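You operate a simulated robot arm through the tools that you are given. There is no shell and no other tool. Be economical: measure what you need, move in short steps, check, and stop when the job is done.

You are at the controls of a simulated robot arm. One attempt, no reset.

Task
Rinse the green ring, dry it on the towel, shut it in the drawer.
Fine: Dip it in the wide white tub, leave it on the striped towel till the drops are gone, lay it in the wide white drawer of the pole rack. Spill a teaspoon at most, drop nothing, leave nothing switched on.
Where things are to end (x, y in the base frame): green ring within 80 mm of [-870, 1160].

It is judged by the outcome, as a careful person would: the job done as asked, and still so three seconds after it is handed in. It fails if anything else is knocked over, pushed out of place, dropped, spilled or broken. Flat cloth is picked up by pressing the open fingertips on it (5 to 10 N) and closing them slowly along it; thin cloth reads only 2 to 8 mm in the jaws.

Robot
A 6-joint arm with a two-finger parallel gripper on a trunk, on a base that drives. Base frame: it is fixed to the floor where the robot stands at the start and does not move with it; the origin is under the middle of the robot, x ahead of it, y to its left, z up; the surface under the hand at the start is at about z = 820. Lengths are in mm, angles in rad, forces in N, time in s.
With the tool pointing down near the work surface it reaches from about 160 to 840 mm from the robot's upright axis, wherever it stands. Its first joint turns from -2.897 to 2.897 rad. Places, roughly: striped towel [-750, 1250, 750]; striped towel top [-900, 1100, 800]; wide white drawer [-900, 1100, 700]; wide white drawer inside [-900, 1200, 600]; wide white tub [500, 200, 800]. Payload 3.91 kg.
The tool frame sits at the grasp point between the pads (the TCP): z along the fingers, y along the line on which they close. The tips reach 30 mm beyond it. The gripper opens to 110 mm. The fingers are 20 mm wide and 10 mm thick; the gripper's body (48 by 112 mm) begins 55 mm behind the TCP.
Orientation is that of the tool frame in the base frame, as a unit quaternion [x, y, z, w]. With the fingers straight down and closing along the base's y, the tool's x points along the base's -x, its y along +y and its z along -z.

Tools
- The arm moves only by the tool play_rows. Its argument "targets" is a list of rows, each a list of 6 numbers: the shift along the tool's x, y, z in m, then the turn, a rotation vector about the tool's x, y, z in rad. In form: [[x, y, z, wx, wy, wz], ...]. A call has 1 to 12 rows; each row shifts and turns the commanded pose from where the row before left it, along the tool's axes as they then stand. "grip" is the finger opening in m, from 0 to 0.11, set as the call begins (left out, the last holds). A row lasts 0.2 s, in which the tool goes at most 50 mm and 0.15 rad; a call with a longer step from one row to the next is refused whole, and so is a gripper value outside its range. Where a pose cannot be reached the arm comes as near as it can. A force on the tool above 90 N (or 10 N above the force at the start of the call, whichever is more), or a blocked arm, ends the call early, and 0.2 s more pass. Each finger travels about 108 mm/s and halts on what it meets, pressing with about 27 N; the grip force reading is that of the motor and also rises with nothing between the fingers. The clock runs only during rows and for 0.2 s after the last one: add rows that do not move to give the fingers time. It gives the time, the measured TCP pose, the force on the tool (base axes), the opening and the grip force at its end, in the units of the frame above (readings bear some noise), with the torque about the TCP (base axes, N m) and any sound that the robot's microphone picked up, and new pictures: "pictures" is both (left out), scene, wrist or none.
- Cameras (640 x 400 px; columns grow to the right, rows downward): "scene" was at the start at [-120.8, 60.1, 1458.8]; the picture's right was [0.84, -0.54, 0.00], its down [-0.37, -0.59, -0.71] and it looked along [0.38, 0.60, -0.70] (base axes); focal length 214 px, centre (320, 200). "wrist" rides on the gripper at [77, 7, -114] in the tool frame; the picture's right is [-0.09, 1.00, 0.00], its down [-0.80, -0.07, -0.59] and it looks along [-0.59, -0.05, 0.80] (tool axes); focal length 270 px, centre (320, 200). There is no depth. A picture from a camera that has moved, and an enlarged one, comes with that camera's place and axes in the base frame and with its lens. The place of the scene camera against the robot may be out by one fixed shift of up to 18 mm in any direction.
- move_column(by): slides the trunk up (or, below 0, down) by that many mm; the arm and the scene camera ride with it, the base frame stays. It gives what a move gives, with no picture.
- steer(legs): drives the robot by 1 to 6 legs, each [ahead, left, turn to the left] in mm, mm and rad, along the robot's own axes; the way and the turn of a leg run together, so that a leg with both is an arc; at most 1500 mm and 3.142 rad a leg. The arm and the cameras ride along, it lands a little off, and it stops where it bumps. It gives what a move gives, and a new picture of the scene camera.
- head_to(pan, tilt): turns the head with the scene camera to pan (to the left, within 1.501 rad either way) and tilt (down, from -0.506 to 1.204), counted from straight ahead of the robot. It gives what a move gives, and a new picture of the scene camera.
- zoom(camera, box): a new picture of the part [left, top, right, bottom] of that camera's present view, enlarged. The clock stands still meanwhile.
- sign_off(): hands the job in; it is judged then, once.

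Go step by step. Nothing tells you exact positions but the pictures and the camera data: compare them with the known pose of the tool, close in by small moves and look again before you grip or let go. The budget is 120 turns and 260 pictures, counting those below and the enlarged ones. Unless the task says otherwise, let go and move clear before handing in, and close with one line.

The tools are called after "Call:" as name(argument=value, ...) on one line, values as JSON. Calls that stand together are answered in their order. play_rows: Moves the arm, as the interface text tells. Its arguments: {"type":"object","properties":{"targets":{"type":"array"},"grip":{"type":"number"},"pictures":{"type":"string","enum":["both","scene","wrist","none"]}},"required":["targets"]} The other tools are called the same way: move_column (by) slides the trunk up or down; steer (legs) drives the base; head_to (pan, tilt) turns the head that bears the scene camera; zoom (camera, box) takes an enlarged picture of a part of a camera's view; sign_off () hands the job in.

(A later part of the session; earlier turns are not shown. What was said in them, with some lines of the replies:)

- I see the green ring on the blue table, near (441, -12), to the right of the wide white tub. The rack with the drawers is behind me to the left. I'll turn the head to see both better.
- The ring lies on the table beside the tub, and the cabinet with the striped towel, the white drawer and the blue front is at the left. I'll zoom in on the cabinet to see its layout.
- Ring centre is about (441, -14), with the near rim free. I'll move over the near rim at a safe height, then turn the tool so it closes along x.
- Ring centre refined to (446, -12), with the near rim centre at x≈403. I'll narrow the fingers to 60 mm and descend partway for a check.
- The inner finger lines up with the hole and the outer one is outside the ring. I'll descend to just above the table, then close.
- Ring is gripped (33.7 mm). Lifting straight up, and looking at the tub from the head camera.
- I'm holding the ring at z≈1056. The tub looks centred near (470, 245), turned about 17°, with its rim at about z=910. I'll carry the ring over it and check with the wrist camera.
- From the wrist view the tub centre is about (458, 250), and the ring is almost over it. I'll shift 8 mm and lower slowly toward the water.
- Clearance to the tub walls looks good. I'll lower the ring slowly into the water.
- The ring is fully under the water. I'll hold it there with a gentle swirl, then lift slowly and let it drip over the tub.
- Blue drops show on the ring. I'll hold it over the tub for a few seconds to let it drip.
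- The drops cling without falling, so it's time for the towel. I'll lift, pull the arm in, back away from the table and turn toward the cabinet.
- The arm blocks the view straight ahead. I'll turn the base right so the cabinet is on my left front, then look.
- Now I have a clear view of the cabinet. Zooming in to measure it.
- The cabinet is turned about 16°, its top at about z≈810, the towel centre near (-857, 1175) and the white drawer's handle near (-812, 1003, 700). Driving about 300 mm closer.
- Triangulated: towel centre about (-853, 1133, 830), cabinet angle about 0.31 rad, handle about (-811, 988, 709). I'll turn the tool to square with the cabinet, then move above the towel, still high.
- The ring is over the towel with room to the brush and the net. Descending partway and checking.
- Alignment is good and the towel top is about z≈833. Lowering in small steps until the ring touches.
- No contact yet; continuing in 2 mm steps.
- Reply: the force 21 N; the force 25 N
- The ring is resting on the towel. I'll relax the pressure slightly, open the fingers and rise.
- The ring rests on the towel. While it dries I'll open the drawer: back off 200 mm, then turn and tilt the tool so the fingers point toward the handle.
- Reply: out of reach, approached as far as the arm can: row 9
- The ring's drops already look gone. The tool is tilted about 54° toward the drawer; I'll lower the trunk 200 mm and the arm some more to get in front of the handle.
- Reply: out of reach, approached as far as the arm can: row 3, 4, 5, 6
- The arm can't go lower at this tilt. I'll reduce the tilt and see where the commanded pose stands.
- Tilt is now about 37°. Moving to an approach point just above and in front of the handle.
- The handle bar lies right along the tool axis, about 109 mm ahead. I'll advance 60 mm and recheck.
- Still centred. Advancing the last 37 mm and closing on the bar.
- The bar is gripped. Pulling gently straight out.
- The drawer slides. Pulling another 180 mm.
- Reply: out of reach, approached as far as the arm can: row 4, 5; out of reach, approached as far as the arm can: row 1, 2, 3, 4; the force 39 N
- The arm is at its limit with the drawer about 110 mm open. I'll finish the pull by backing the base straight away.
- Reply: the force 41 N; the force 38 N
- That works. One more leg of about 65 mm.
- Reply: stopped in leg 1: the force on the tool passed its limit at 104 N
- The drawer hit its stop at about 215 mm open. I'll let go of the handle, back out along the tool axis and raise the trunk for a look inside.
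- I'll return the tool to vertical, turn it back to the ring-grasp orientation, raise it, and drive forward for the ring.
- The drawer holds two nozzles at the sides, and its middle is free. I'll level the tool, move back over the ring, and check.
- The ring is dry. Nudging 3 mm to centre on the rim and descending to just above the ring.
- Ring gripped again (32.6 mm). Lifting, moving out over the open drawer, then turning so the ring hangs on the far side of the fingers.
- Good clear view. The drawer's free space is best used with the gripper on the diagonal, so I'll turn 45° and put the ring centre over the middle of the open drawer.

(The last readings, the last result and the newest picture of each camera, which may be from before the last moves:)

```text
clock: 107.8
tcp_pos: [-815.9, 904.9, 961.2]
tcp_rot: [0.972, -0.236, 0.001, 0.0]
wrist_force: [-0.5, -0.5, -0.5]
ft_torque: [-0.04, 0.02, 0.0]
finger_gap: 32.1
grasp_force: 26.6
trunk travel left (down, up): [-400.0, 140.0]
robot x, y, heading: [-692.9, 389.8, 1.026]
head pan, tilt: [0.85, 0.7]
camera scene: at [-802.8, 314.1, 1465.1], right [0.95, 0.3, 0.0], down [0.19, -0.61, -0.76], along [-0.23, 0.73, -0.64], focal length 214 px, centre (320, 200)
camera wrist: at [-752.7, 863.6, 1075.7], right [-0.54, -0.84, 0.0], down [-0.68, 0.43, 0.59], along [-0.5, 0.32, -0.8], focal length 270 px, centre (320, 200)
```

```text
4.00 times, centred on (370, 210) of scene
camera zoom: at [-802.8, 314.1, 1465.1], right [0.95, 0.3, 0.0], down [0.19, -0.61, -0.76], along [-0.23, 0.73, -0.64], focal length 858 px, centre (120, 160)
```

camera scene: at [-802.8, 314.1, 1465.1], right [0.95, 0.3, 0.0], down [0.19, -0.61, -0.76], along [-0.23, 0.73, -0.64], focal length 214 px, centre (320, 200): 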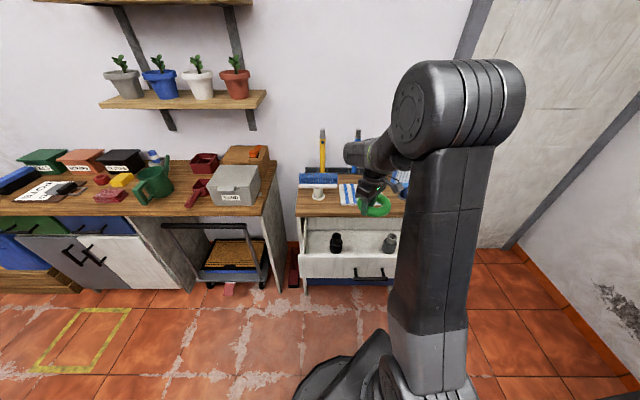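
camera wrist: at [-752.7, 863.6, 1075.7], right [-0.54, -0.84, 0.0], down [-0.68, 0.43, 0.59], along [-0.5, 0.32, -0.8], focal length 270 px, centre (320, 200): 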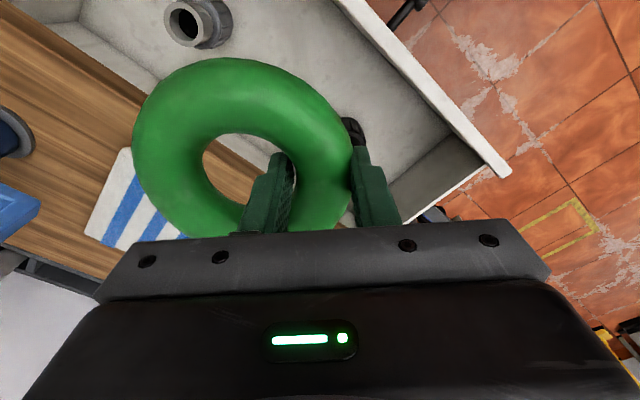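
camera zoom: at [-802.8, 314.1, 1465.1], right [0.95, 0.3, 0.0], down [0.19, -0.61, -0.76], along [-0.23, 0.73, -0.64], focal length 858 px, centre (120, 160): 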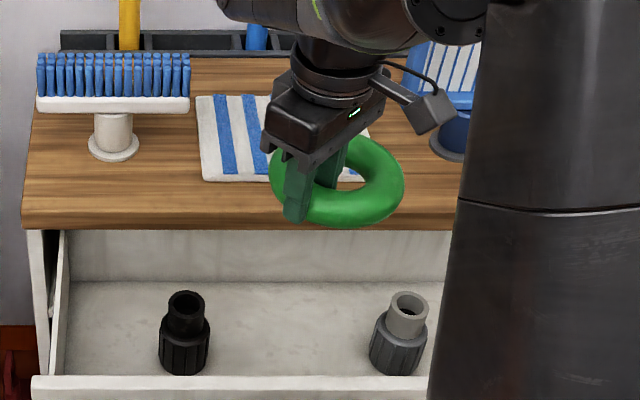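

Measurements agree: front panel at about -193, worktop edge at about +8 in depth. I'll shift a few mm to centre the ring and lower it into the drawer.

Call:
play_rows(targets=[[-0.011, -0.003, 0, 0, 0, 0], [0, 0, 0.02, 0, 0, 0], [0, 0, 0.03, 0, 0, 0], [0, 0, 0.03, 0, 0, 0], [0, 0, 0.03, 0, 0, 0], [0, 0, 0.02, 0, 0, 0], [0, 0, 0.01, 0, 0, 0], [0, 0, 0, 0, 0, 0]], pictures="both")

Call:
zoom(camera="scene", box=[290, 180, 450, 280])

```text
clock: 109.6
tcp_pos: [-824.5, 910.0, 819.2]
tcp_rot: [0.972, -0.236, 0.001, 0.001]
wrist_force: [0.0, 0.8, -0.5]
ft_torque: [-0.05, 0.0, 0.01]
finger_gap: 31.9
grasp_force: 27.0
trunk travel left (down, up): [-400.0, 140.0]
robot x, y, heading: [-694.0, 388.8, 1.028]
head pan, tilt: [0.85, 0.7]
camera scene: at [-802.8, 314.1, 1465.1], right [0.95, 0.3, 0.0], down [0.19, -0.61, -0.76], along [-0.23, 0.73, -0.64], focal length 214 px, centre (320, 200)
camera wrist: at [-760.6, 870.0, 933.6], right [-0.54, -0.84, 0.0], down [-0.68, 0.43, 0.59], along [-0.5, 0.32, -0.8], focal length 270 px, centre (320, 200)
```

scene: 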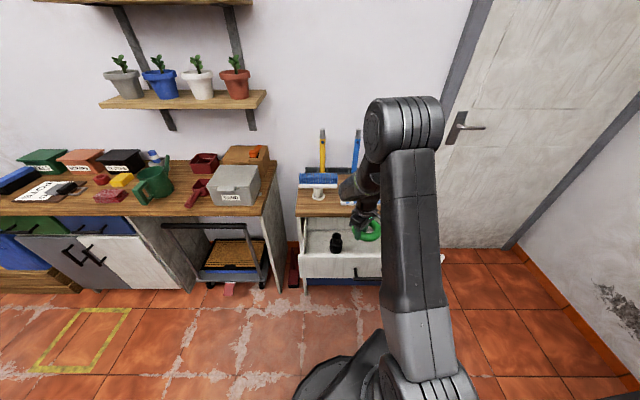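
wrist: 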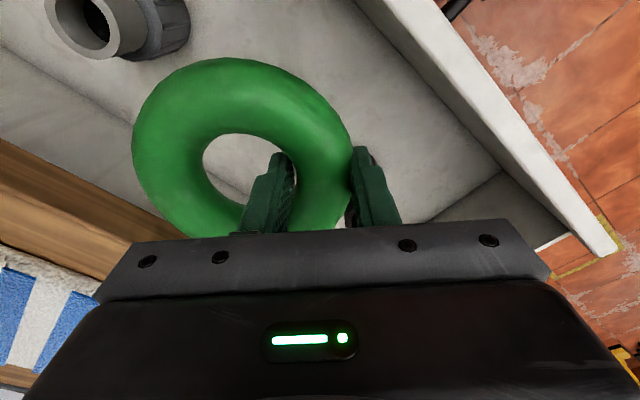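

```text
4.00 times, centred on (370, 230) of scene
camera zoom: at [-802.8, 314.1, 1465.1], right [0.95, 0.3, 0.0], down [0.19, -0.61, -0.76], along [-0.23, 0.73, -0.64], focal length 858 px, centre (120, 80)
```

zoom: 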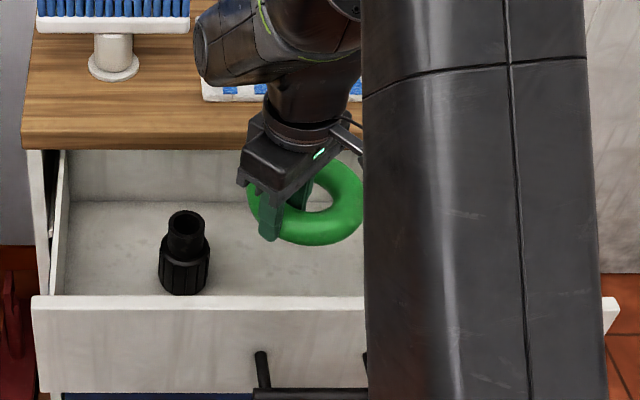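

Still clear all round. Continuing down in smaller steps.

Call:
play_rows(targets=[[0, 0, 0.015, 0, 0, 0], [0, 0, 0.02, 0, 0, 0], [0, 0, 0.02, 0, 0, 0], [0, 0, 0.01, 0, 0, 0], [0, 0, 0, 0, 0, 0]], pictures="wrist")

Call:
zoom(camera="scene", box=[290, 160, 450, 260])

```text
clock: 110.8
tcp_pos: [-825.3, 912.8, 753.9]
tcp_rot: [0.972, -0.236, 0.001, 0.0]
wrist_force: [-0.1, 0.2, -0.2]
ft_torque: [0.0, 0.04, -0.01]
finger_gap: 31.6
grasp_force: 27.3
trunk travel left (down, up): [-400.0, 140.0]
robot x, y, heading: [-696.7, 388.9, 1.023]
head pan, tilt: [0.85, 0.7]
camera wrist: at [-762.4, 870.6, 868.7], right [-0.54, -0.84, 0.0], down [-0.68, 0.43, 0.59], along [-0.5, 0.32, -0.8], focal length 270 px, centre (320, 200)
```

wrist: 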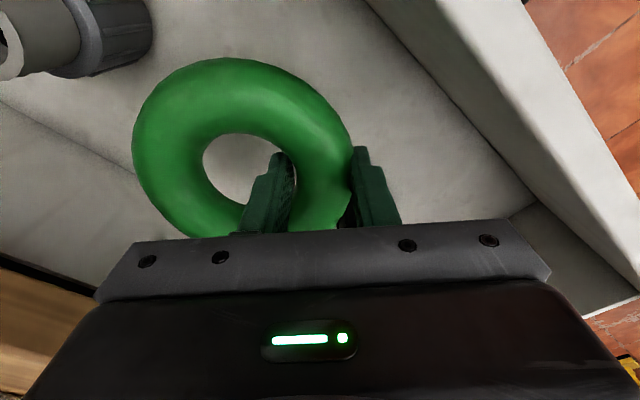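

```text
4.00 times, centred on (370, 210) of scene
camera zoom: at [-802.8, 314.1, 1465.1], right [0.95, 0.3, 0.0], down [0.19, -0.61, -0.76], along [-0.23, 0.73, -0.64], focal length 858 px, centre (120, 160)
```

zoom: 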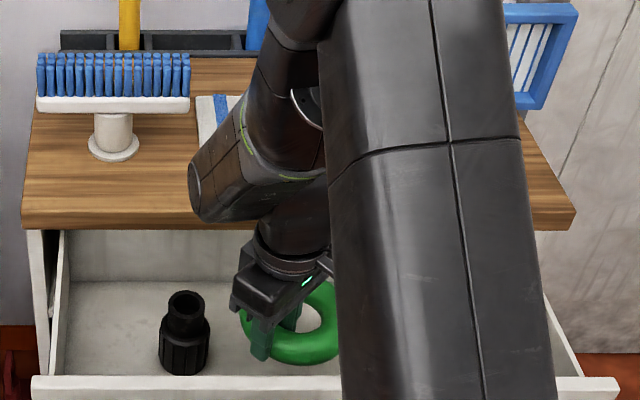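

Clear of both nozzles. Going on in small steps until the floor is felt.

Call:
play_rows(targets=[[0, 0, 0.006, 0, 0, 0], [0, 0, 0.006, 0, 0, 0], [0, 0, 0.006, 0, 0, 0], [0, 0, 0.004, 0, 0, 0], [0, 0, 0, 0, 0, 0]], pictures="wrist")

Call:
zoom(camera="scene", box=[310, 190, 430, 265])

```text
clock: 112.0
tcp_pos: [-825.8, 911.0, 732.9]
tcp_rot: [0.972, -0.236, 0.001, 0.0]
wrist_force: [-0.4, -0.1, -0.2]
ft_torque: [-0.03, 0.02, 0.03]
finger_gap: 31.7
grasp_force: 27.0
trunk travel left (down, up): [-400.0, 140.0]
robot x, y, heading: [-695.2, 387.1, 1.029]
head pan, tilt: [0.85, 0.7]
camera wrist: at [-761.7, 870.3, 847.0], right [-0.54, -0.84, 0.0], down [-0.68, 0.43, 0.59], along [-0.5, 0.32, -0.8], focal length 270 px, centre (320, 200)
```

wrist: 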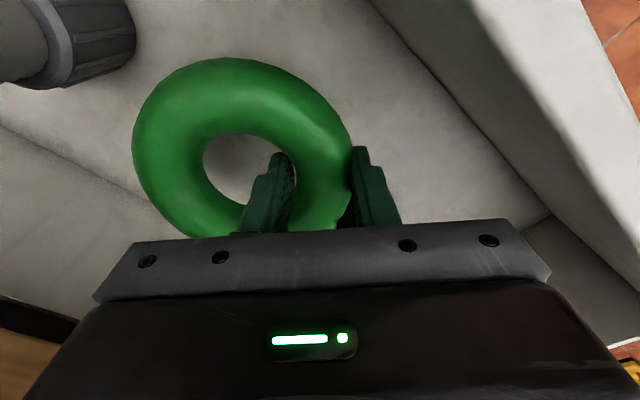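

```text
5.33 times, centred on (370, 228) of scene
camera zoom: at [-802.8, 314.1, 1465.1], right [0.95, 0.3, 0.0], down [0.19, -0.61, -0.76], along [-0.23, 0.73, -0.64], focal length 1144 px, centre (53, 53)
```

zoom: 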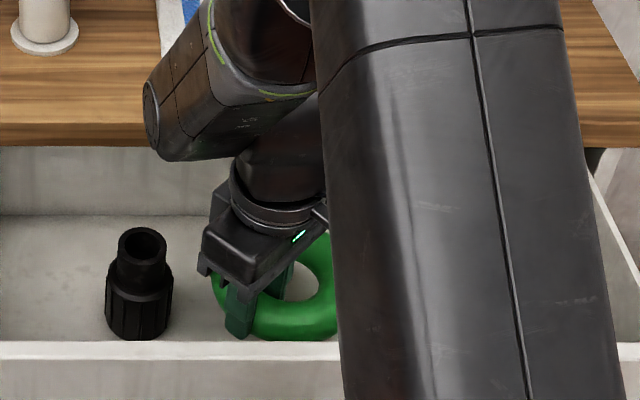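

Call:
play_rows(targets=[[0, 0, 0.004, 0, 0, 0], [0, 0, 0.004, 0, 0, 0], [0, 0, 0, 0, 0, 0]], pictures="none")

```text
clock: 112.8
tcp_pos: [-826.0, 911.3, 724.8]
tcp_rot: [0.972, -0.235, 0.001, 0.001]
wrist_force: [-0.2, 0.1, -1.3]
ft_torque: [-0.06, 0.03, 0.01]
finger_gap: 31.9
grasp_force: 26.8
trunk travel left (down, up): [-400.0, 140.0]
robot x, y, heading: [-691.5, 389.9, 1.03]
head pan, tilt: [0.85, 0.7]
```

Call:
play_rows(targets=[[0, 0, 0.003, 0, 0, 0], [0, 0, 0.003, 0, 0, 0], [0, 0, 0, 0, 0, 0]], pictures="none")

```text
clock: 113.6
tcp_pos: [-826.1, 910.9, 719.0]
tcp_rot: [0.972, -0.236, 0.001, 0.0]
wrist_force: [-0.4, 0.3, -1.4]
ft_torque: [-0.01, 0.0, -0.01]
finger_gap: 31.4
grasp_force: 27.1
trunk travel left (down, up): [-400.0, 140.0]
robot x, y, heading: [-694.1, 387.5, 1.026]
head pan, tilt: [0.85, 0.7]
```

No contact yet; still stepping down.

Call:
play_rows(targets=[[0, 0, 0.003, 0, 0, 0], [0, 0, 0.003, 0, 0, 0], [0, 0, 0, 0, 0, 0]], pictures="wrist")

Call:
zoom(camera="scene", box=[310, 190, 430, 265])

```text
clock: 114.4
tcp_pos: [-825.8, 910.9, 712.8]
tcp_rot: [0.972, -0.236, 0.002, -0.001]
wrist_force: [-0.8, 0.1, -0.7]
ft_torque: [-0.05, 0.02, 0.01]
finger_gap: 31.7
grasp_force: 27.0
trunk travel left (down, up): [-400.0, 140.0]
robot x, y, heading: [-694.6, 387.0, 1.027]
head pan, tilt: [0.85, 0.7]
camera wrist: at [-761.8, 870.2, 827.1], right [-0.54, -0.84, 0.0], down [-0.68, 0.43, 0.59], along [-0.5, 0.32, -0.81], focal length 270 px, centre (320, 200)
```

wrist: 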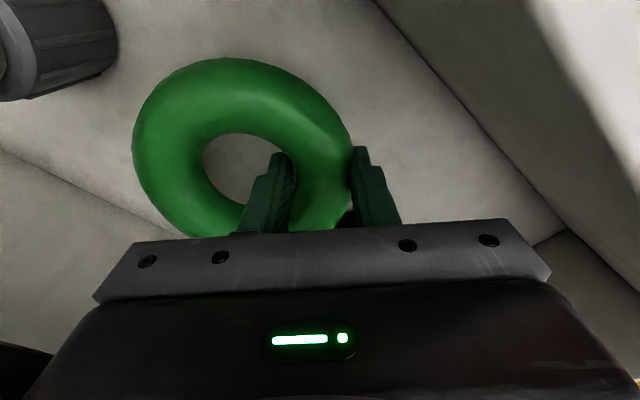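

```text
5.33 times, centred on (370, 228) of scene
camera zoom: at [-802.8, 314.1, 1465.1], right [0.95, 0.3, 0.0], down [0.19, -0.61, -0.76], along [-0.23, 0.73, -0.64], focal length 1144 px, centre (53, 53)
```

zoom: 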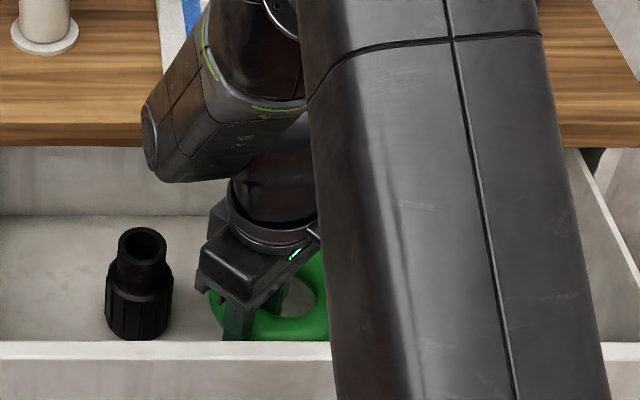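

Call:
play_rows(targets=[[0, 0, 0.003, 0, 0, 0], [0, 0, 0.003, 0, 0, 0], [0, 0, 0, 0, 0, 0]], pictures="none")

```text
clock: 115.2
tcp_pos: [-824.0, 911.1, 707.0]
tcp_rot: [0.972, -0.236, 0.001, 0.0]
wrist_force: [-0.2, -0.2, -0.8]
ft_torque: [-0.03, 0.02, 0.0]
finger_gap: 31.6
grasp_force: 27.1
trunk travel left (down, up): [-400.0, 140.0]
robot x, y, heading: [-695.0, 389.3, 1.028]
head pan, tilt: [0.85, 0.7]
```

Call:
play_rows(targets=[[0, 0, 0.003, 0, 0, 0], [0, 0, 0.003, 0, 0, 0], [0, 0, 0, 0, 0, 0]], pictures="none")

```text
clock: 116.0
tcp_pos: [-824.1, 912.1, 700.1]
tcp_rot: [0.972, -0.236, 0.001, 0.001]
wrist_force: [-0.8, -0.1, -0.2]
ft_torque: [-0.02, 0.05, 0.01]
finger_gap: 31.4
grasp_force: 26.9
trunk travel left (down, up): [-400.0, 140.0]
robot x, y, heading: [-695.4, 391.0, 1.029]
head pan, tilt: [0.85, 0.7]
```

Call:
play_rows(targets=[[0, 0, 0.003, 0, 0, 0], [0, 0, 0.003, 0, 0, 0], [0, 0, 0, 0, 0, 0]], pictures="wrist")

Call:
zoom(camera="scene", box=[310, 190, 430, 265])

```text
clock: 116.8
tcp_pos: [-824.7, 912.1, 694.4]
tcp_rot: [0.972, -0.236, 0.001, 0.001]
wrist_force: [0.1, 0.0, -1.2]
ft_torque: [-0.07, -0.01, 0.0]
finger_gap: 31.5
grasp_force: 27.0
trunk travel left (down, up): [-400.0, 140.0]
robot x, y, heading: [-696.0, 389.6, 1.026]
head pan, tilt: [0.85, 0.7]
camera wrist: at [-761.6, 870.4, 809.1], right [-0.54, -0.84, 0.0], down [-0.68, 0.43, 0.59], along [-0.5, 0.32, -0.81], focal length 270 px, centre (320, 200)
```

wrist: 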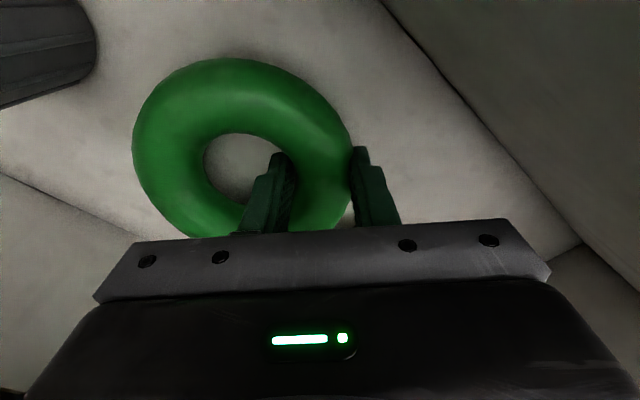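

```text
5.33 times, centred on (370, 228) of scene
camera zoom: at [-802.8, 314.1, 1465.1], right [0.95, 0.3, 0.0], down [0.19, -0.61, -0.76], along [-0.23, 0.73, -0.64], focal length 1144 px, centre (53, 53)
```

zoom: 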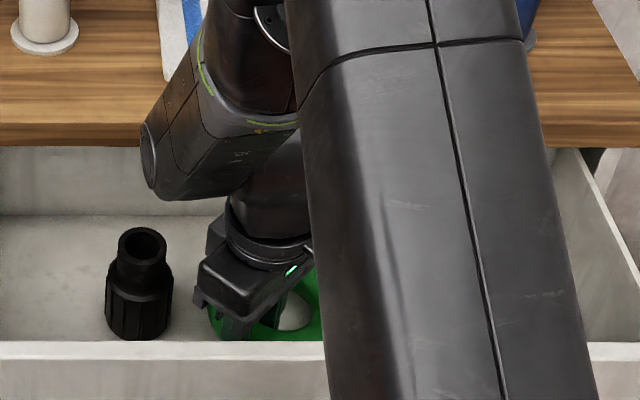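

The wrist camera is getting close to the front panel, so I'll shift 12 mm toward the cabinet (the ring is below the worktop level now), then continue down.

Call:
play_rows(targets=[[-0.0042, -0.0042, 0, 0, 0, 0], [-0.0042, -0.0042, 0, 0, 0, 0], [0, 0, 0.003, 0, 0, 0], [0, 0, 0, 0, 0, 0]], pictures="none")

```text
clock: 117.8
tcp_pos: [-828.6, 924.0, 691.4]
tcp_rot: [0.972, -0.236, 0.001, 0.001]
wrist_force: [0.0, -0.7, -0.2]
ft_torque: [-0.02, 0.0, 0.0]
finger_gap: 31.4
grasp_force: 27.1
trunk travel left (down, up): [-400.0, 140.0]
robot x, y, heading: [-690.2, 388.4, 1.025]
head pan, tilt: [0.85, 0.7]
```

Call:
play_rows(targets=[[0, 0, 0.003, 0, 0, 0], [0, 0, 0.002, 0, 0, 0], [0, 0, 0, 0, 0, 0]], pictures="none")

```text
clock: 118.6
tcp_pos: [-827.5, 922.3, 687.1]
tcp_rot: [0.972, -0.235, 0.001, 0.001]
wrist_force: [0.3, -0.1, -0.7]
ft_torque: [-0.01, 0.06, -0.01]
finger_gap: 31.6
grasp_force: 26.8
trunk travel left (down, up): [-400.0, 140.0]
robot x, y, heading: [-693.5, 387.5, 1.027]
head pan, tilt: [0.85, 0.7]
```

Call:
play_rows(targets=[[0, 0, 0.002, 0, 0, 0], [0, 0, 0.002, 0, 0, 0], [0, 0, 0, 0, 0, 0]], pictures="wrist")

Call:
zoom(camera="scene", box=[310, 190, 430, 265])

```text
clock: 119.4
tcp_pos: [-828.3, 923.6, 684.1]
tcp_rot: [0.972, -0.235, 0.0, -0.001]
wrist_force: [1.4, -0.4, 6.4]
ft_torque: [-0.02, -0.17, -0.07]
finger_gap: 31.5
grasp_force: 27.4
trunk travel left (down, up): [-400.0, 140.0]
robot x, y, heading: [-692.7, 386.2, 1.025]
head pan, tilt: [0.85, 0.7]
camera wrist: at [-765.7, 881.7, 797.9], right [-0.54, -0.84, 0.0], down [-0.68, 0.43, 0.59], along [-0.5, 0.32, -0.8], focal length 270 px, centre (320, 200)
```

wrist: 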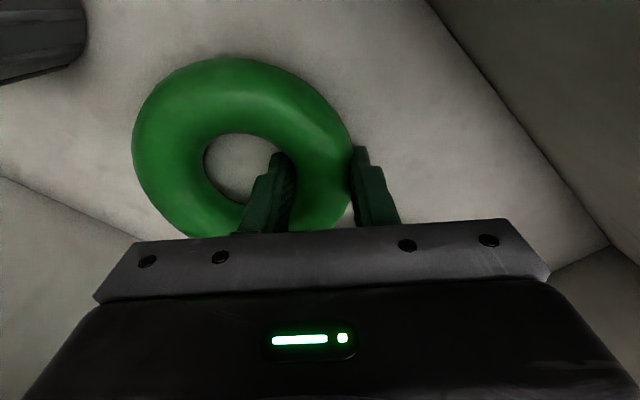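

```text
5.33 times, centred on (370, 228) of scene
camera zoom: at [-802.5, 313.5, 1465.2], right [0.95, 0.3, 0.0], down [0.19, -0.61, -0.77], along [-0.23, 0.73, -0.64], focal length 1144 px, centre (53, 53)
```

zoom: 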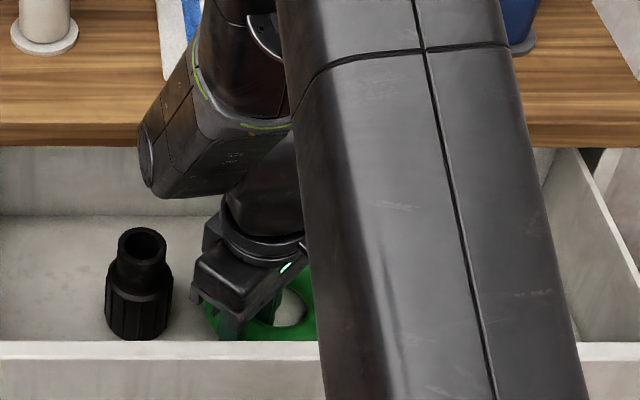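

Contact with the drawer floor (6 N). Opening the fingers and rising straight up.

Call:
play_rows(targets=[[0, 0, 0, 0, 0, 0], [0, 0, 0, 0, 0, 0], [0, 0, 0, 0, 0, 0]], grip=0.052, pictures="wrist")

Call:
play_rows(targets=[[0, 0, -0.006, 0, 0, 0], [0, 0, -0.01, 0, 0, 0], [0, 0, -0.015, 0, 0, 0], [0, 0, -0.02, 0, 0, 0], [0.008, 0.008, -0.03, 0, 0, 0], [0, 0, -0.04, 0, 0, 0], [0, 0, -0.04, 0, 0, 0], [0, 0, -0.04, 0, 0, 0], [0, 0, -0.04, 0, 0, 0], [0, 0, -0.04, 0, 0, 0], [0, 0, -0.04, 0, 0, 0], [0, 0, 0, 0, 0, 0]], pictures="both")

```text
clock: 120.2
tcp_pos: [-829.9, 923.5, 682.5]
tcp_rot: [0.972, -0.236, 0.001, 0.001]
wrist_force: [-0.5, 0.2, -0.5]
ft_torque: [-0.01, -0.02, -0.02]
finger_gap: 52.0
grasp_force: 0.0
trunk travel left (down, up): [-400.0, 140.0]
robot x, y, heading: [-692.5, 385.3, 1.023]
head pan, tilt: [0.85, 0.7]
camera wrist: at [-765.8, 881.7, 797.3], right [-0.54, -0.84, 0.0], down [-0.68, 0.43, 0.59], along [-0.5, 0.32, -0.81], focal length 270 px, centre (320, 200)
```

wrist: 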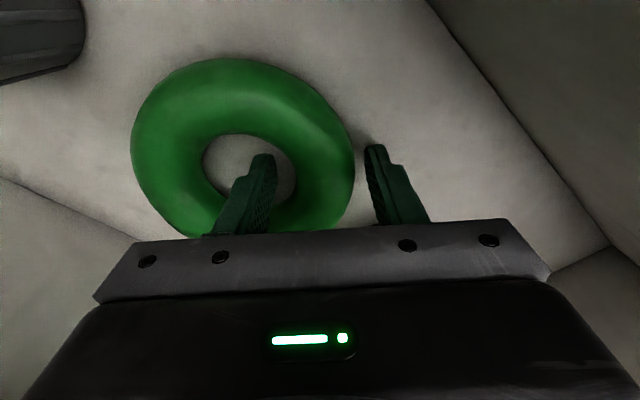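

```text
clock: 122.8
tcp_pos: [-825.8, 913.4, 1004.3]
tcp_rot: [0.972, -0.235, 0.001, 0.0]
wrist_force: [-0.7, -0.2, 0.0]
ft_torque: [0.02, -0.03, -0.02]
finger_gap: 51.9
grasp_force: 0.1
trunk travel left (down, up): [-400.0, 140.0]
robot x, y, heading: [-694.8, 386.0, 1.027]
head pan, tilt: [0.85, 0.7]
camera scene: at [-802.7, 313.8, 1465.1], right [0.95, 0.3, 0.0], down [0.19, -0.61, -0.77], along [-0.23, 0.73, -0.64], focal length 214 px, centre (320, 200)
camera wrist: at [-762.4, 872.5, 1118.9], right [-0.54, -0.84, 0.0], down [-0.68, 0.43, 0.59], along [-0.5, 0.32, -0.8], focal length 270 px, centre (320, 200)
```

scene: 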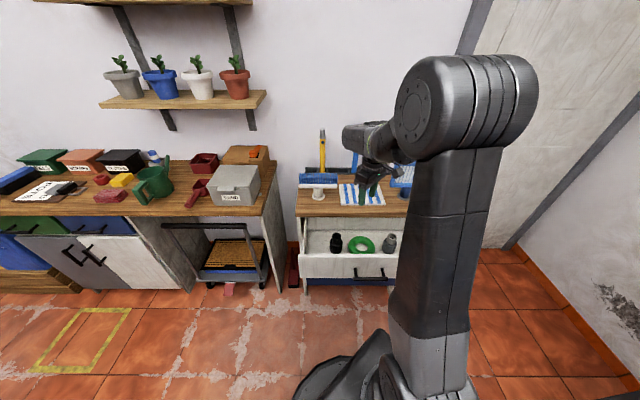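
wrist: 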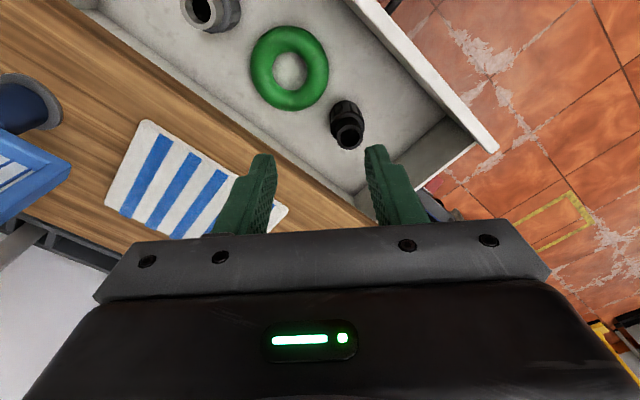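

The ring lies flat between the two nozzles, nothing disturbed. Next I'll close the fingers, square the tool and go to the front of the handle to push the drawer shut.

Call:
play_rows(targets=[[0, 0, 0, 0, 0, 0.131], [0, 0, 0, 0, 0, 0.131], [0, 0, 0, 0, 0, 0.131], [0, 0, 0, 0, 0, 0.131], [0, 0, 0, 0, 0, 0.131], [0, 0, 0, 0, 0, 0.131], [0, 0, 0, 0, 0, 0]], grip=0.0, pictures="none")

Call:
play_rows(targets=[[0.03, -0.006, 0, 0, 0, 0], [0.04, -0.008, 0, 0, 0, 0], [0.04, -0.008, 0, 0, 0, 0], [0.04, -0.008, 0, 0, 0, 0], [0.039, -0.007, 0, 0, 0, 0], [0, 0, 0.04, 0, 0, 0], [0, 0, 0.04, 0, 0, 0], [0, 0, 0.04, 0, 0, 0], [0, 0, 0.02, 0, 0, 0], [0, 0, 0, 0, 0, 0]], pictures="both")

Call:
zoom(camera="scene", box=[290, 180, 450, 280])

```text
clock: 124.4
tcp_pos: [-826.0, 911.6, 1003.1]
tcp_rot: [0.807, -0.591, 0.001, 0.0]
wrist_force: [0.4, 0.3, -0.2]
ft_torque: [0.02, 0.01, 0.02]
finger_gap: 0.1
grasp_force: 27.2
trunk travel left (down, up): [-400.0, 140.0]
robot x, y, heading: [-693.2, 388.9, 1.03]
head pan, tilt: [0.85, 0.7]
```

```text
clock: 126.6
tcp_pos: [-732.2, 742.8, 863.8]
tcp_rot: [0.807, -0.591, 0.001, 0.0]
wrist_force: [-0.4, 0.2, -0.4]
ft_torque: [0.02, 0.0, 0.0]
finger_gap: 0.2
grasp_force: 27.0
trunk travel left (down, up): [-400.0, 140.0]
robot x, y, heading: [-695.8, 386.7, 1.028]
head pan, tilt: [0.85, 0.7]
camera scene: at [-802.8, 314.0, 1465.1], right [0.95, 0.3, 0.0], down [0.19, -0.61, -0.76], along [-0.23, 0.73, -0.64], focal length 214 px, centre (320, 200)
camera wrist: at [-717.3, 667.3, 978.1], right [-0.98, -0.22, 0.0], down [-0.18, 0.79, 0.59], along [-0.13, 0.58, -0.8], focal length 270 px, centre (320, 200)
```

scene: 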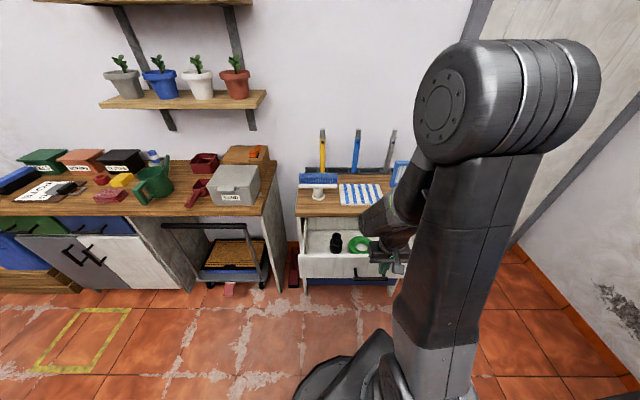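
wrist: 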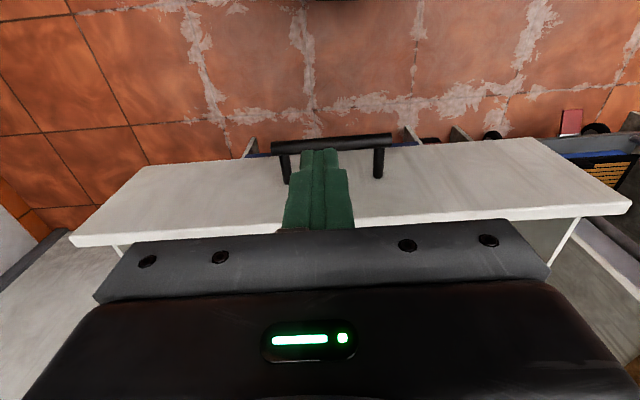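

```text
4.00 times, centred on (370, 230) of scene
camera zoom: at [-802.8, 314.0, 1465.1], right [0.95, 0.3, 0.0], down [0.19, -0.61, -0.76], along [-0.23, 0.73, -0.64], focal length 858 px, centre (120, 80)
```

zoom: 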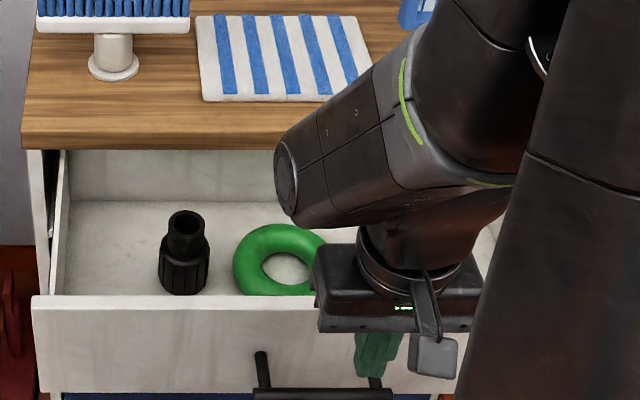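

The handle bar is straight ahead of the fingers, about 30 mm away. Lowering to bar height and starting the push.

Call:
play_rows(targets=[[0, 0, 0.03, 0, 0, 0], [0, 0, 0.035, 0, 0, 0], [0, 0, 0.035, 0, 0, 0], [0, 0, 0.035, 0, 0, 0], [0, 0, 0.021, 0, 0, 0], [0, 0, 0, 0, 0, 0]], pictures="wrist")

```text
clock: 128.0
tcp_pos: [-732.3, 744.2, 707.0]
tcp_rot: [0.807, -0.591, 0.0, 0.0]
wrist_force: [-0.3, 0.2, -0.2]
ft_torque: [0.0, -0.02, 0.0]
finger_gap: 0.1
grasp_force: 26.6
trunk travel left (down, up): [-400.0, 140.0]
robot x, y, heading: [-696.0, 389.9, 1.028]
head pan, tilt: [0.85, 0.7]
camera wrist: at [-717.3, 668.8, 821.4], right [-0.98, -0.22, 0.0], down [-0.18, 0.79, 0.59], along [-0.13, 0.58, -0.8], focal length 270 px, centre (320, 200)
```

wrist: 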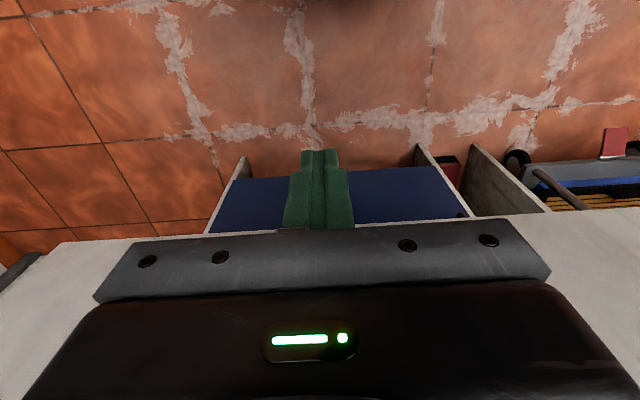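

Now pushing slowly toward the cabinet.

Call:
play_rows(targets=[[-0.01, 0.001, 0, 0, 0, 0], [-0.01, 0.001, 0, 0, 0, 0], [-0.01, 0.001, 0, 0, 0, 0], [-0.01, 0, 0, 0, 0, 0], [-0.012, 0, 0, 0, 0, 0], [-0.012, 0, 0, 0, 0, 0], [-0.012, 0, 0, 0, 0, 0], [-0.012, 0, 0, 0, 0, 0], [-0.012, 0, 0, 0, 0, 0], [-0.012, 0, 0, 0, 0, 0], [-0.01, 0, 0, 0, 0, 0], [0, 0, 0, 0, 0, 0]], pictures="both")

```text
clock: 130.6
tcp_pos: [-772.6, 859.3, 707.2]
tcp_rot: [0.807, -0.591, 0.0, 0.001]
wrist_force: [0.5, -0.8, 0.5]
ft_torque: [0.0, 0.0, 0.0]
finger_gap: 0.1
grasp_force: 26.9
trunk travel left (down, up): [-400.0, 140.0]
robot x, y, heading: [-693.4, 386.2, 1.026]
head pan, tilt: [0.85, 0.7]
camera scene: at [-802.7, 314.0, 1465.1], right [0.95, 0.3, 0.0], down [0.19, -0.61, -0.76], along [-0.23, 0.73, -0.64], focal length 214 px, centre (320, 200)
camera wrist: at [-756.9, 784.1, 822.3], right [-0.98, -0.22, 0.0], down [-0.18, 0.79, 0.59], along [-0.13, 0.58, -0.8], focal length 270 px, centre (320, 200)
```

scene: 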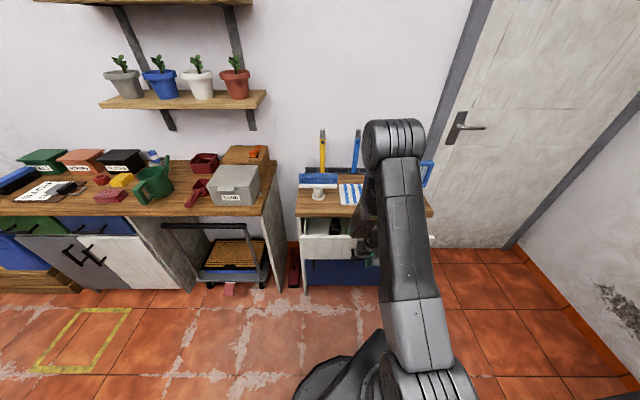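
wrist: 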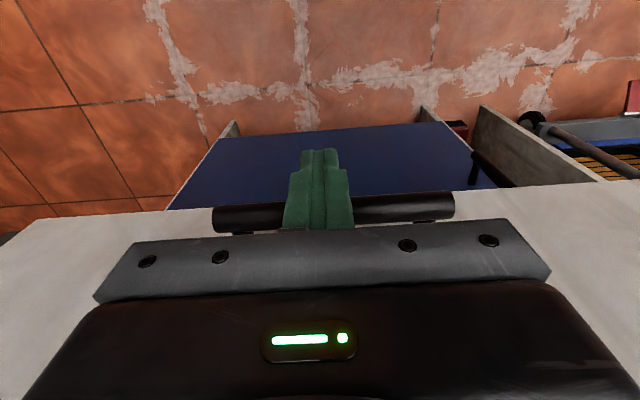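

It slides in well, about 118 mm to go. Continuing, slower at the end.

Call:
play_rows(targets=[[-0.012, 0, 0, 0, 0, 0], [-0.012, 0, 0, 0, 0, 0], [-0.012, 0, 0, 0, 0, 0], [-0.012, 0, 0, 0, 0, 0], [-0.012, 0, 0, 0, 0, 0], [-0.01, 0, 0, 0, 0, 0], [-0.01, 0, 0, 0, 0, 0], [-0.008, 0, 0, 0, 0, 0], [-0.006, 0, 0, 0, 0, 0], [-0.004, 0, 0, 0, 0, 0], [-0.004, 0, 0, 0, 0, 0], [0, 0, 0, 0, 0, 0]], pictures="wrist")

Call:
zoom(camera="scene", box=[280, 170, 440, 270])

```text
clock: 133.2
tcp_pos: [-803.5, 955.9, 708.1]
tcp_rot: [0.807, -0.591, 0.0, 0.0]
wrist_force: [-0.8, -0.6, 0.2]
ft_torque: [0.01, -0.01, -0.03]
finger_gap: 0.0
grasp_force: 26.8
trunk travel left (down, up): [-400.0, 140.0]
robot x, y, heading: [-694.2, 388.4, 1.025]
head pan, tilt: [0.85, 0.7]
camera wrist: at [-788.9, 880.2, 822.6], right [-0.98, -0.22, 0.0], down [-0.18, 0.79, 0.59], along [-0.13, 0.58, -0.8], focal length 270 px, centre (320, 200)
```

wrist: 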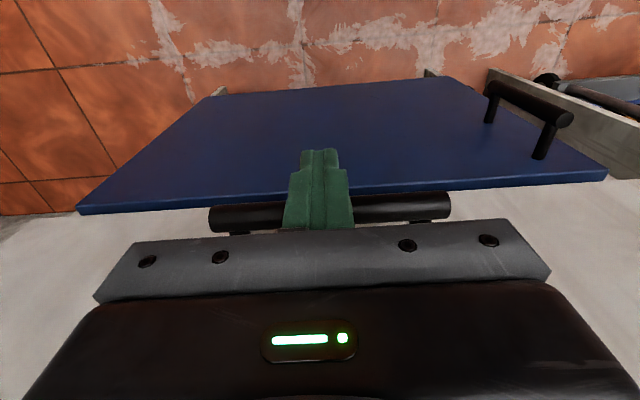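

```text
4.00 times, centred on (360, 220) of scene
camera zoom: at [-802.8, 314.0, 1465.1], right [0.95, 0.3, 0.0], down [0.19, -0.61, -0.76], along [-0.23, 0.73, -0.64], focal length 858 px, centre (160, 120)
```

zoom: 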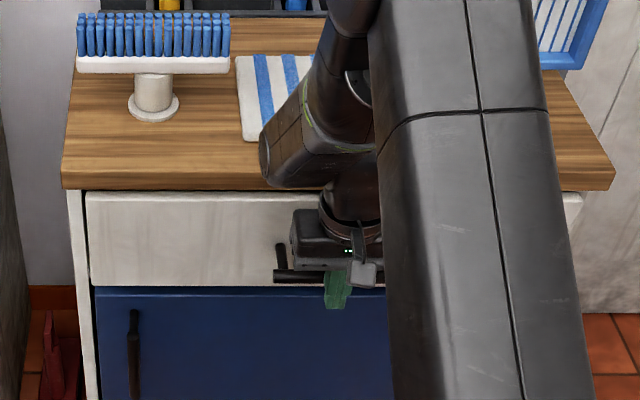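

Nearly shut. Pushing on in 3 mm steps until resistance.

Call:
play_rows(targets=[[-0.003, 0, 0, 0, 0, 0], [-0.003, 0, 0, 0, 0, 0], [-0.003, 0, 0, 0, 0, 0], [-0.003, 0, 0, 0, 0, 0], [0, 0, 0, 0, 0, 0]], pictures="none")

```text
clock: 134.4
tcp_pos: [-806.7, 966.6, 707.2]
tcp_rot: [0.807, -0.591, 0.001, 0.001]
wrist_force: [-0.3, -1.6, 1.2]
ft_torque: [0.0, -0.01, -0.03]
finger_gap: 0.1
grasp_force: 27.2
trunk travel left (down, up): [-400.0, 140.0]
robot x, y, heading: [-694.6, 388.2, 1.031]
head pan, tilt: [0.85, 0.7]
```

Call:
play_rows(targets=[[-0.003, 0, 0, 0, 0, 0], [-0.003, 0, 0, 0, 0, 0], [0, 0, 0, 0, 0, 0]], pictures="none")

```text
clock: 135.2
tcp_pos: [-808.8, 972.2, 707.0]
tcp_rot: [0.807, -0.591, 0.0, 0.001]
wrist_force: [2.3, -9.5, 3.0]
ft_torque: [0.02, -0.02, -0.06]
finger_gap: 0.0
grasp_force: 27.3
trunk travel left (down, up): [-400.0, 140.0]
robot x, y, heading: [-691.0, 386.7, 1.024]
head pan, tilt: [0.85, 0.7]
```

Call:
play_rows(targets=[[-0.002, 0, 0, 0, 0, 0], [-0.001, 0, 0, 0, 0, 0], [0, 0, 0, 0, 0, 0]], pictures="none")

```text
clock: 136.0
tcp_pos: [-808.4, 971.7, 707.0]
tcp_rot: [0.807, -0.591, 0.002, 0.002]
wrist_force: [7.4, -32.6, 3.5]
ft_torque: [-0.01, -0.03, -0.06]
finger_gap: 0.0
grasp_force: 26.3
trunk travel left (down, up): [-400.0, 140.0]
robot x, y, heading: [-696.6, 387.9, 1.027]
head pan, tilt: [0.85, 0.7]
```

The drawer is firmly against its stop (33 N with no motion). Backing off, rising and checking the result.

Call:
play_rows(targets=[[0.005, 0, 0, 0, 0, 0], [0.02, 0, 0, 0, 0, 0], [0.04, 0, 0, 0, 0, 0], [0.04, 0, 0, 0, 0, 0], [0.04, 0, -0.02, 0, 0, 0], [0, 0, -0.04, 0, 0, 0], [0, 0, -0.04, 0, 0, 0], [0, 0, -0.04, 0, 0, 0], [0, 0, -0.04, 0, 0, 0], [0, 0, -0.04, 0, 0, 0], [0, 0, -0.04, 0, 0, 0], [0, 0, 0, 0, 0, 0]], pictures="none")

Call:
steer(legs=[[-131, -150, 0]])

Call:
zoom(camera="scene", box=[270, 120, 450, 232])

```text
clock: 138.6
tcp_pos: [-766.3, 838.3, 969.0]
tcp_rot: [0.807, -0.59, 0.001, 0.001]
wrist_force: [0.0, 0.4, 0.2]
ft_torque: [-0.01, -0.01, -0.03]
finger_gap: 0.0
grasp_force: 26.9
trunk travel left (down, up): [-400.0, 140.0]
robot x, y, heading: [-695.7, 386.9, 1.026]
head pan, tilt: [0.85, 0.7]
```

```text
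clock: 140.2
tcp_pos: [-706.5, 649.1, 969.9]
tcp_rot: [0.806, -0.592, 0.0, 0.0]
wrist_force: [0.2, -0.3, -0.8]
ft_torque: [0.0, 0.03, -0.01]
finger_gap: 0.1
grasp_force: 27.5
trunk travel left (down, up): [-400.0, 140.0]
robot x, y, heading: [-634.4, 196.8, 1.023]
head pan, tilt: [0.85, 0.7]
camera scene: at [-744.1, 125.5, 1465.1], right [0.95, 0.3, 0.0], down [0.19, -0.61, -0.77], along [-0.23, 0.73, -0.64], focal length 214 px, centre (320, 200)
```

scene: 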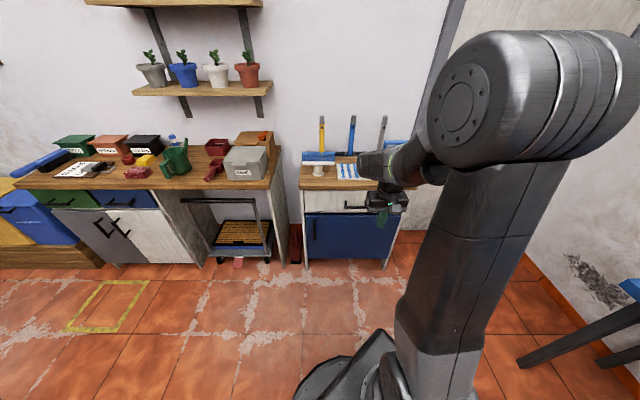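

```text
3.56 times, centred on (360, 176) of scene
camera zoom: at [-744.1, 125.5, 1465.1], right [0.95, 0.3, 0.0], down [0.19, -0.61, -0.77], along [-0.23, 0.73, -0.64], focal length 763 px, centre (178, 285)
```

zoom: 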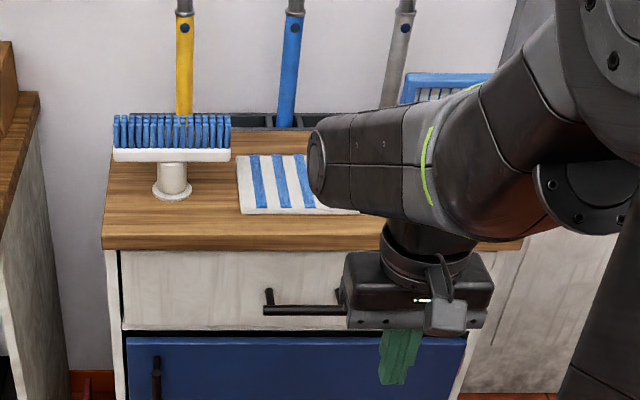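

The drawer is shut with the ring inside. The towel, brush and net are undisturbed and the gripper is clear, so I'm handing it in.

Call:
sign_off()

```text
The job is handed in.
```

I rinsed the green ring in the tub, left it on the striped towel until no drops showed, and shut it in the wide white drawer. By my estimate it is about 10 mm from the target spot. I saw nothing spilled, dropped or knocked over at the cabinet; I did not look at the tub table again after leaving it.
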